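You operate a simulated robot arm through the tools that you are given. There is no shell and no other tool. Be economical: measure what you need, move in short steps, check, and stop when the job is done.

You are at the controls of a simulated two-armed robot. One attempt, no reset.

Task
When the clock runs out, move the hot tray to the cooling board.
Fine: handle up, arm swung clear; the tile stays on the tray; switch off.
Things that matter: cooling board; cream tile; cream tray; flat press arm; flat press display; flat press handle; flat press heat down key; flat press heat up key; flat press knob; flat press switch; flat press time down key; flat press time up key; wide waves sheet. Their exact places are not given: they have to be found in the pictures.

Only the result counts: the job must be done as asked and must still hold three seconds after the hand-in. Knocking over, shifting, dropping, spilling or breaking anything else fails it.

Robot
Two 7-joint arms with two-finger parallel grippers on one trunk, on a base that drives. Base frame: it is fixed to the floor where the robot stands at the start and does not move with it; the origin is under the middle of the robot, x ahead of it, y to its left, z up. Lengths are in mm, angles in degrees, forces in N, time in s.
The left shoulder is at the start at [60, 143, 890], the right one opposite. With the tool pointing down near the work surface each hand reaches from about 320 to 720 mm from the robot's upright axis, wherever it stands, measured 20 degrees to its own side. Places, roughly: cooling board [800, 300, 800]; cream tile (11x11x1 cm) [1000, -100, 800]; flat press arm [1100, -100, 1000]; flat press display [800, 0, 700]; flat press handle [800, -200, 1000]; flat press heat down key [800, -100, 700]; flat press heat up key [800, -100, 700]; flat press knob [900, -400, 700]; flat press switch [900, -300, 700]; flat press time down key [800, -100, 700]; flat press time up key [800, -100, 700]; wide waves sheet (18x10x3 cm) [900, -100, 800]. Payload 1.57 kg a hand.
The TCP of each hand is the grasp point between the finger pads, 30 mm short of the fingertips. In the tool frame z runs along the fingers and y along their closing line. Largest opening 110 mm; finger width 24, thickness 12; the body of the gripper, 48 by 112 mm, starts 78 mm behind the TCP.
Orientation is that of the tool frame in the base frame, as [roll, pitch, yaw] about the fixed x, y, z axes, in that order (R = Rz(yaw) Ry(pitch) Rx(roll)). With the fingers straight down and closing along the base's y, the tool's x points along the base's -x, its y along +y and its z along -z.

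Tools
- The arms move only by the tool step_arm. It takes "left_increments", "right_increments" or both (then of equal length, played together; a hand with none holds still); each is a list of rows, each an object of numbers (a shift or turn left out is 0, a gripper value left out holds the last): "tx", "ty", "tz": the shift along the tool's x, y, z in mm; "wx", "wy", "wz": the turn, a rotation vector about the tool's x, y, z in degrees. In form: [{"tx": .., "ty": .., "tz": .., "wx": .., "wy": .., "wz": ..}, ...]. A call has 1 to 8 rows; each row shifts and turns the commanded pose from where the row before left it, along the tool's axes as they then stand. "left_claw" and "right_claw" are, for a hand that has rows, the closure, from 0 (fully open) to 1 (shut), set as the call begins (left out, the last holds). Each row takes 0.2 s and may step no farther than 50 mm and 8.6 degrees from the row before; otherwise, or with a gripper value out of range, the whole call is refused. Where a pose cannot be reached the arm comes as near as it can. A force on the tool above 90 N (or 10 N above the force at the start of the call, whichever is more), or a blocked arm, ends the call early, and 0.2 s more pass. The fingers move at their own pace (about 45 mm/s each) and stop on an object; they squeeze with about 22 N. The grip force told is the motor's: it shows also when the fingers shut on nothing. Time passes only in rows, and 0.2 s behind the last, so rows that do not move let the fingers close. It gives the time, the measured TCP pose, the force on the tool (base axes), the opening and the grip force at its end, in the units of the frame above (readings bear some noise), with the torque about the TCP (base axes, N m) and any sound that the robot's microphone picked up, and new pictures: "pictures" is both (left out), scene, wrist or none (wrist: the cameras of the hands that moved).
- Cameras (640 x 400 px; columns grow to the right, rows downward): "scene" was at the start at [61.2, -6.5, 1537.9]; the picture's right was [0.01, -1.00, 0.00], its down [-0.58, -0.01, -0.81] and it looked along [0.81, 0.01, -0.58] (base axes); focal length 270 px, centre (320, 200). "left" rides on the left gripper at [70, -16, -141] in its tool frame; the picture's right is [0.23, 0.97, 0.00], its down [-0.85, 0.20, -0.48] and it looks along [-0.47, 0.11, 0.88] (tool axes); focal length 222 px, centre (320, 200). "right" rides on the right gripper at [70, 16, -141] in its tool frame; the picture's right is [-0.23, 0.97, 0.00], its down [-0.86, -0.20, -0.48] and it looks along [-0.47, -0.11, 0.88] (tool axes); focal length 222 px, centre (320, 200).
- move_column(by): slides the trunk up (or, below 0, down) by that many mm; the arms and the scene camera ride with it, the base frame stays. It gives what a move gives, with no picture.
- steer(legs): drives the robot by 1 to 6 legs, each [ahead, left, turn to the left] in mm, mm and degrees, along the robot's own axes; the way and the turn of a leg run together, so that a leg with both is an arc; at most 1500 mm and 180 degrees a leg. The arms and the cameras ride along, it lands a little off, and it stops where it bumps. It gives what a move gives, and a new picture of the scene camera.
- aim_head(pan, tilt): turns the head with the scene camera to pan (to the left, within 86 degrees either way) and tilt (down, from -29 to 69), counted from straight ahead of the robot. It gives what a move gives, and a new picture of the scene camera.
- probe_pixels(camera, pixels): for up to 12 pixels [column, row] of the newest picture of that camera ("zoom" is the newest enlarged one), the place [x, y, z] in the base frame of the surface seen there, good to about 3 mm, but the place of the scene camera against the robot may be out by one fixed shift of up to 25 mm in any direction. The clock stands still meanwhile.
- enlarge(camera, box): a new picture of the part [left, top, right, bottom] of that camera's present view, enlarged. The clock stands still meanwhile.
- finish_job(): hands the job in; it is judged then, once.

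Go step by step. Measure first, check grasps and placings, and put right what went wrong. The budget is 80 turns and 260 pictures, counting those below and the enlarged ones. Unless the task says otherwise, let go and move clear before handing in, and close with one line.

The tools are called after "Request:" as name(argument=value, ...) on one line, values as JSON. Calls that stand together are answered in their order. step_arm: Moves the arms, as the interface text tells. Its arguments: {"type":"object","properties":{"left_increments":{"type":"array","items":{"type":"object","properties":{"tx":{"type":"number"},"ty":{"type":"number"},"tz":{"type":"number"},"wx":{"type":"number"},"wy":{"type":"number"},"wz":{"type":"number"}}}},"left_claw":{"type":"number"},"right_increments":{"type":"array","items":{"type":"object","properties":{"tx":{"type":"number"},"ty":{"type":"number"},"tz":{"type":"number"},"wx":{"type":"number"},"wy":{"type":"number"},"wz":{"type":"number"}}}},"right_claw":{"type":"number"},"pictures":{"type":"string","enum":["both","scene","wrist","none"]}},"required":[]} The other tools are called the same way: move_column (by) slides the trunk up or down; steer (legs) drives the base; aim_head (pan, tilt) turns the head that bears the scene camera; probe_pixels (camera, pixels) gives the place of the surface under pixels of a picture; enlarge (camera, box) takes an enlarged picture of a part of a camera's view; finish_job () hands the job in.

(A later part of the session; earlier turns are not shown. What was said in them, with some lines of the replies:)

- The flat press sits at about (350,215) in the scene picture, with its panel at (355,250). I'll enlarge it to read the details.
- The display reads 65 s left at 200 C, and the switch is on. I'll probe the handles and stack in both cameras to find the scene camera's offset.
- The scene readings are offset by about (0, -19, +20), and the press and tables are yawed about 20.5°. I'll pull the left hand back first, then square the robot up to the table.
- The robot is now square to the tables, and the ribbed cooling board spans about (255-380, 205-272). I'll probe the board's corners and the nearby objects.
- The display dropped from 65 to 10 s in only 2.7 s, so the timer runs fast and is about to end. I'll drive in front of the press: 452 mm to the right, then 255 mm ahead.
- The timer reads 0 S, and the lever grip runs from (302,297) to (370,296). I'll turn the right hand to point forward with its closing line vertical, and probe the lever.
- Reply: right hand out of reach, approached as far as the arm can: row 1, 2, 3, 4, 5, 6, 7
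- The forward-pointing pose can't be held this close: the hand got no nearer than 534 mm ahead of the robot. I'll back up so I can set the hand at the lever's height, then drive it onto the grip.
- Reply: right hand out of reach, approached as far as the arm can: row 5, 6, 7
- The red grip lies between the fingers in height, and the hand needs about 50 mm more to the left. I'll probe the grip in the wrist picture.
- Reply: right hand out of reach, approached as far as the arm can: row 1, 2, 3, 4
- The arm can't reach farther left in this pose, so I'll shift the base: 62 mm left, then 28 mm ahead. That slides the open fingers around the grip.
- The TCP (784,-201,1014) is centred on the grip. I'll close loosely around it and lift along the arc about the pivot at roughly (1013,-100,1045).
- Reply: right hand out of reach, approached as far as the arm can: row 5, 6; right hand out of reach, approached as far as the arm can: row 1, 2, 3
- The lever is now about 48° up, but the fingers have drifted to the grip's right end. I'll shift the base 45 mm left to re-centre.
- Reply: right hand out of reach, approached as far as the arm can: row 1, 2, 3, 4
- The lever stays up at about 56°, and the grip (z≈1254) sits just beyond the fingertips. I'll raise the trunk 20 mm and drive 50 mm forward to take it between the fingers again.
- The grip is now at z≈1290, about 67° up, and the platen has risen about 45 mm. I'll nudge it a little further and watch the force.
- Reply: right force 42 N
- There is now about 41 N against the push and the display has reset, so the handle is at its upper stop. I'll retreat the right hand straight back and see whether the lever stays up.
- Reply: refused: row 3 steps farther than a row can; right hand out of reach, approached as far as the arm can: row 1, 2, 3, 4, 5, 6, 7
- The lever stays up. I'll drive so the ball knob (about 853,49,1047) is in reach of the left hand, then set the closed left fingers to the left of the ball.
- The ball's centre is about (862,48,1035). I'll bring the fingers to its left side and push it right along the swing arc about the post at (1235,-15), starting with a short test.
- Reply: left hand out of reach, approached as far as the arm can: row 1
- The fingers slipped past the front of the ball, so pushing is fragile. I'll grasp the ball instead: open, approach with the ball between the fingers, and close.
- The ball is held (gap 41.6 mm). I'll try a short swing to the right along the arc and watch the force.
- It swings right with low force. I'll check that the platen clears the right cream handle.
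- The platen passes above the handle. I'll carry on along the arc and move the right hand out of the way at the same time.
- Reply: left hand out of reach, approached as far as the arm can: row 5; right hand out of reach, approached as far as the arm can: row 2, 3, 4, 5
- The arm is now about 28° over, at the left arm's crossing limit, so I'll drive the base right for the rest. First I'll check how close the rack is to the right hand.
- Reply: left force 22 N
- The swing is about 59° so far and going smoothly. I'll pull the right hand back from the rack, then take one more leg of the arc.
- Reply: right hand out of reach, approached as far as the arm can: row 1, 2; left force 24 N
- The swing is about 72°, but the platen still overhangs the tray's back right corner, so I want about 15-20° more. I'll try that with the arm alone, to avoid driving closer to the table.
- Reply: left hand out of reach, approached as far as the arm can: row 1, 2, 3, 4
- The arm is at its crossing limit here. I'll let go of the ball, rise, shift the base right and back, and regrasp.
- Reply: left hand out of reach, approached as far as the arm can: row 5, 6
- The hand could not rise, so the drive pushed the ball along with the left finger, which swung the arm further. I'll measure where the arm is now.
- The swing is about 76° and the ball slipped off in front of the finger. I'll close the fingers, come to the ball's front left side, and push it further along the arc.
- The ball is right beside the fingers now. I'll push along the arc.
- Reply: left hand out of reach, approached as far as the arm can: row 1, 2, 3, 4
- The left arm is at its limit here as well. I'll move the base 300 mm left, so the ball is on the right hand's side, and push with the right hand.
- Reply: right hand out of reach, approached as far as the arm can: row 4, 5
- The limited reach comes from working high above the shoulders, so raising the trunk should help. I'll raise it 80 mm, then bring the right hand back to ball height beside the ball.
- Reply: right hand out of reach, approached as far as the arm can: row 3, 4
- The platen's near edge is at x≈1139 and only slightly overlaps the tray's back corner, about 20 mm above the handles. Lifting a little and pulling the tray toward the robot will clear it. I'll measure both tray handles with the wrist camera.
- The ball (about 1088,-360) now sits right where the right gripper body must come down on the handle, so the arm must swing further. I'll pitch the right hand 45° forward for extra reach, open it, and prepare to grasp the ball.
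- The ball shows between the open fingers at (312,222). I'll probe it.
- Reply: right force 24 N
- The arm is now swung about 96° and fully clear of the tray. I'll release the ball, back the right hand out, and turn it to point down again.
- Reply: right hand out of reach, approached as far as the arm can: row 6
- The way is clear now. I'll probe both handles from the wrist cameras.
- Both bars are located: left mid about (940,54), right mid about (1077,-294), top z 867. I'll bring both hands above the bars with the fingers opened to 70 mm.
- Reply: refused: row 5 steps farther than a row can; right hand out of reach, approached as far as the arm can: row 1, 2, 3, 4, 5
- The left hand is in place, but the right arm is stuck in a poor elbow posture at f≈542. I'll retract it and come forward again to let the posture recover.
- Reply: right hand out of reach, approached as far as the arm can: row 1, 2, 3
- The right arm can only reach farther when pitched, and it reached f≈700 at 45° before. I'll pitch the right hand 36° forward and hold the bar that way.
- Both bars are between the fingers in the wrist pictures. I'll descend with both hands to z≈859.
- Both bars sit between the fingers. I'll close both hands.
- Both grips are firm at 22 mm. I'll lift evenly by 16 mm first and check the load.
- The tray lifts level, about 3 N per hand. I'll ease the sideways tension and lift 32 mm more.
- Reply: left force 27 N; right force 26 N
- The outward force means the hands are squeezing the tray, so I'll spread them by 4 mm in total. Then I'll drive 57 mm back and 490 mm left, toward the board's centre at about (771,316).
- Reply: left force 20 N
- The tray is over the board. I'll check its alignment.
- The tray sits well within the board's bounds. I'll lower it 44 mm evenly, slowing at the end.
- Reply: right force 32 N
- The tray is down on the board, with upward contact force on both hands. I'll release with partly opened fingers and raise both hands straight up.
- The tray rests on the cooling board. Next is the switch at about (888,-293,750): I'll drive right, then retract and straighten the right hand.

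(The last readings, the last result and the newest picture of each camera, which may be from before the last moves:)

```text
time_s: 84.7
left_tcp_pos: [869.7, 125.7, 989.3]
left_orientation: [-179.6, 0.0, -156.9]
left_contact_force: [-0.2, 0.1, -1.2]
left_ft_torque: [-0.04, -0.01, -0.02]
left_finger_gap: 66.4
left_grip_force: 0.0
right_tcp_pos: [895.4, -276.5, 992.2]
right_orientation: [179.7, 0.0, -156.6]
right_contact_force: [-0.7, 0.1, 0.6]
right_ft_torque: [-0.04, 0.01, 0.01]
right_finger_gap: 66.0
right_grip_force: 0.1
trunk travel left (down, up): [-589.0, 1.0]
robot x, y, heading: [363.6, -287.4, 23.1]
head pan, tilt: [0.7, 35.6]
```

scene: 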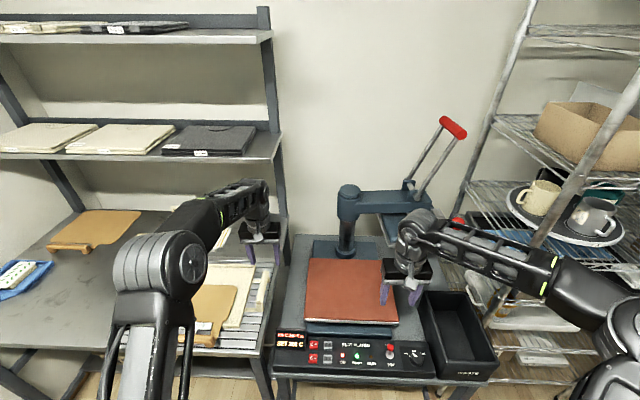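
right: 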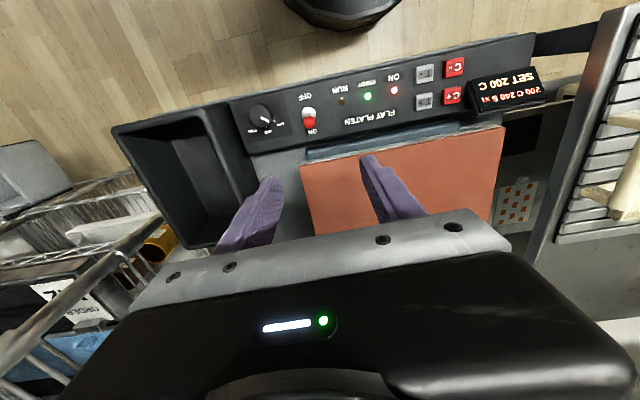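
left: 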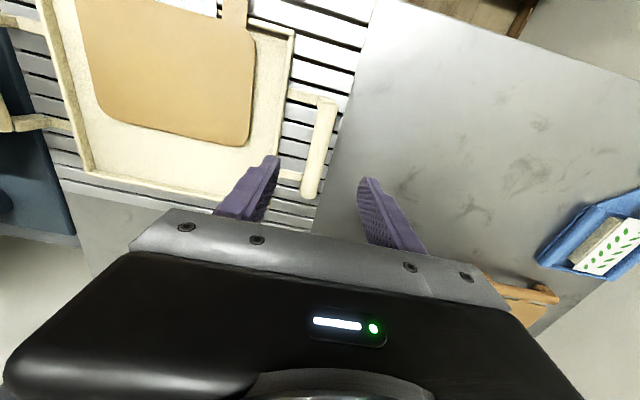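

Request:
enlarge(camera="right", box=[230, 80, 390, 180])

Request:
probe_pixels(camera="right", pixels=[[309, 122], [308, 113], [305, 118], [313, 121], [309, 127], [310, 145], [262, 115], [320, 175], [420, 72]])

```text
4.00 times, centred on (310, 130) of right
```

zoom: 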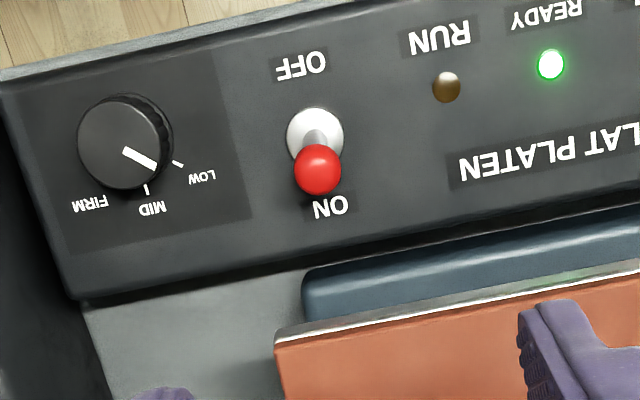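

```text
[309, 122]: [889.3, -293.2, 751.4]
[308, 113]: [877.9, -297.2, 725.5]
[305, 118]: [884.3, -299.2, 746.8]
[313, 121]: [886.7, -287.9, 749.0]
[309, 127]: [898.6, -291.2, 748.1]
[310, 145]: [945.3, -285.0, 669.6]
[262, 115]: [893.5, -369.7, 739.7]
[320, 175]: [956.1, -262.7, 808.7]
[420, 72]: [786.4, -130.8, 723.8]
```

The switch's ball is at about (890,-293,747), leaning back to ON, and OFF is toward the robot. I'll close the right fingers and bring them down behind the ball, then pull them toward the robot.

Request:
step_arm(right_claw=1, right_increments=[{"tx": -17, "ty": -13}, {}, {}, {"tz": 45}, {"tz": 45}, {"tz": 45}, {"tz": 45}, {"tz": 25}], pictures="both")

```text
time_s: 86.5
left_tcp_pos: [870.4, 126.7, 990.4]
left_orientation: [-179.6, 0.1, -156.9]
left_contact_force: [0.5, -0.3, 0.0]
left_ft_torque: [-0.02, 0.02, -0.02]
left_finger_gap: 66.2
left_grip_force: 0.1
right_tcp_pos: [914.3, -282.6, 786.2]
right_orientation: [179.7, 0.1, -156.5]
right_contact_force: [-0.2, 0.3, 0.2]
right_ft_torque: [-0.02, 0.02, 0.01]
right_finger_gap: 0.1
right_grip_force: 21.5
right hand out of reach, approached as far as the arm can: row 1
trunk travel left (down, up): [-589.0, 1.0]
robot x, y, heading: [361.9, -285.9, 23.4]
head pan, tilt: [0.7, 35.6]
```

scene: 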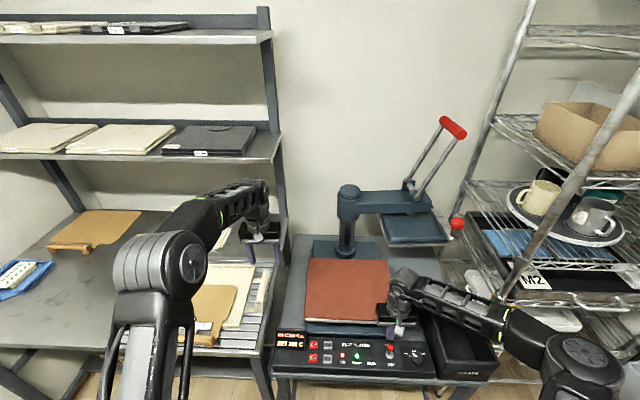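
right: 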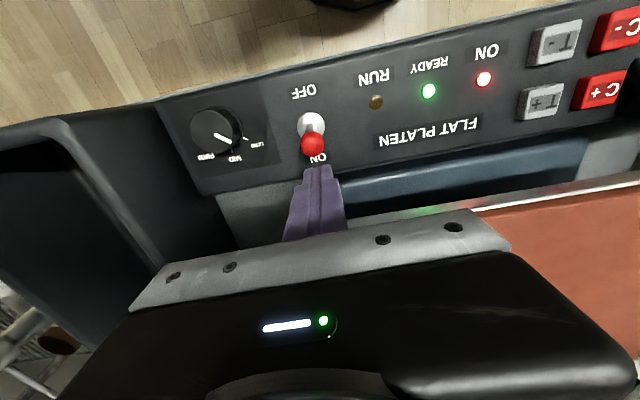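

The fingers are right behind the ball. I'll go down 21 mm, then pull toward the robot.

Request:
step_arm(right_increments=[{"tz": 21}, {"tx": 10}, {"tx": 10}, {"tx": 9}, {"tx": 9}], pictures="both")

Request:
enlarge(camera="scene", box=[270, 310, 450, 400])

```text
time_s: 87.7
left_tcp_pos: [875.7, 128.8, 986.0]
left_orientation: [-179.6, -0.2, -156.9]
left_contact_force: [-0.7, 0.3, 0.5]
left_ft_torque: [0.01, -0.02, 0.01]
left_finger_gap: 66.1
left_grip_force: 0.1
right_tcp_pos: [895.3, -292.1, 765.8]
right_orientation: [179.6, 1.7, -156.3]
right_contact_force: [69.2, 33.1, -15.9]
right_ft_torque: [0.39, -2.18, -0.02]
right_finger_gap: 0.0
right_grip_force: 21.2
trunk travel left (down, up): [-589.0, 1.0]
robot x, y, heading: [360.5, -288.0, 23.3]
head pan, tilt: [0.7, 35.6]
heard: click
```

scene: 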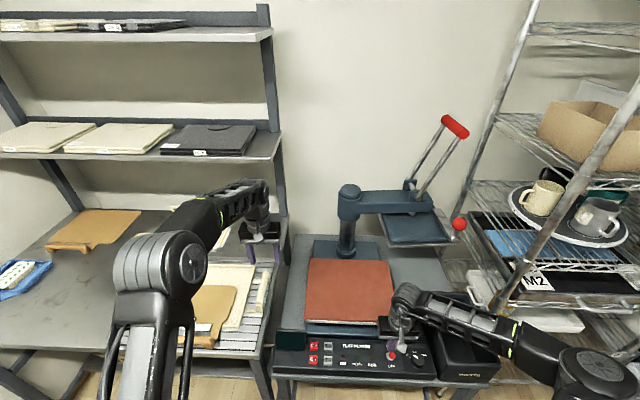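
right: 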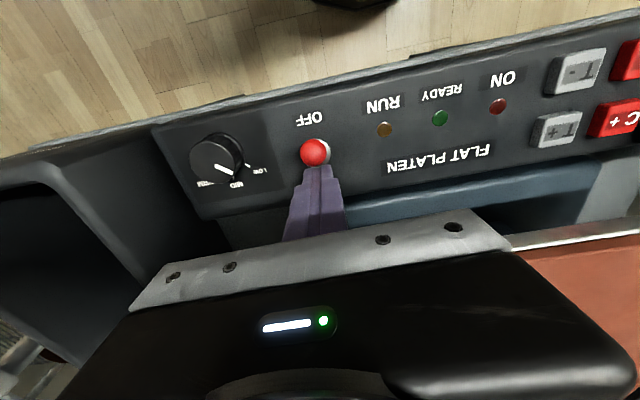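

```text
3.56 times, centred on (360, 355) of scene
```

zoom: 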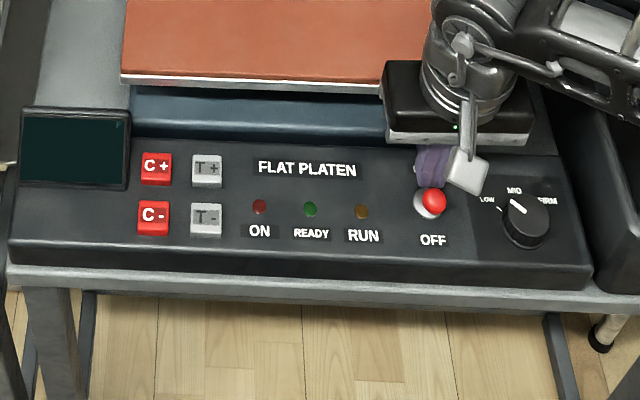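

A click sounded, and the display and lights are dark, so the switch is off. I'll back off from it, rise, and check everything.

Request:
step_arm(right_increments=[{"tx": -14}, {"tz": -40}, {"tz": -45}, {"tz": -45}, {"tz": -45}, {"tx": 40}, {"tx": 40}], left_increments=[{"tz": -20}, {"tx": 30}, {"tx": 40}, {"tx": 40}, {"tx": 40}, {"tx": 40}, {"tx": 20}], pictures="none")

Request:
steer(legs=[[-220, 120, 0]])

Request:
enlarge(camera="scene", box=[200, 150, 480, 330])

```text
time_s: 89.3
left_tcp_pos: [676.6, 40.9, 1008.4]
left_orientation: [-179.7, 0.2, -156.8]
left_contact_force: [0.1, 0.7, 0.3]
left_ft_torque: [-0.04, 0.02, 0.0]
left_finger_gap: 66.1
left_grip_force: 0.0
right_tcp_pos: [816.5, -324.6, 940.1]
right_orientation: [179.8, 0.1, -156.5]
right_contact_force: [0.5, 0.4, -0.5]
right_ft_torque: [-0.01, -0.02, 0.01]
right_finger_gap: 0.0
right_grip_force: 21.3
trunk travel left (down, up): [-589.0, 1.0]
robot x, y, heading: [361.5, -289.8, 23.6]
head pan, tilt: [0.7, 35.6]
```

```text
time_s: 91.1
left_tcp_pos: [429.2, 64.5, 1009.0]
left_orientation: [-179.6, 0.2, -157.2]
left_contact_force: [0.5, 0.2, -0.2]
left_ft_torque: [0.02, -0.04, 0.0]
left_finger_gap: 66.0
left_grip_force: 0.0
right_tcp_pos: [570.5, -302.9, 941.9]
right_orientation: [179.8, 0.1, -156.8]
right_contact_force: [-0.4, -0.2, 0.7]
right_ft_torque: [0.0, -0.01, -0.03]
right_finger_gap: 0.0
right_grip_force: 20.8
trunk travel left (down, up): [-589.0, 1.0]
robot x, y, heading: [115.2, -263.1, 23.1]
head pan, tilt: [0.7, 35.6]
```

scene: 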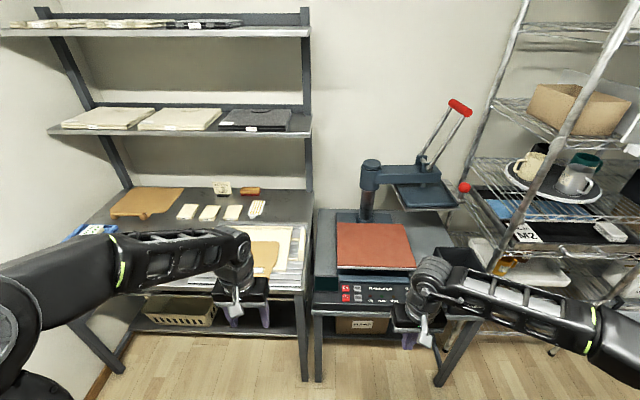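

```text
2.22 times, centred on (340, 240) of scene
```

zoom: 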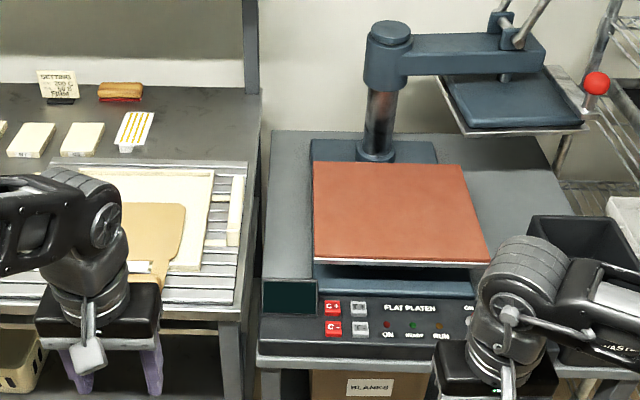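

The tray is on the cooling board, and the tile rode along in it under the paddle. The handle is up, the arm is swung clear, the display is dark, and both hands are free, so I'm handing in.

Request:
finish_job()

```text
The job is handed in.
```

The hot tray is on the cooling board with the handle up, the press arm swung clear and the switch off; I never saw the tile itself under the wooden paddle, but the tray stayed level throughout.
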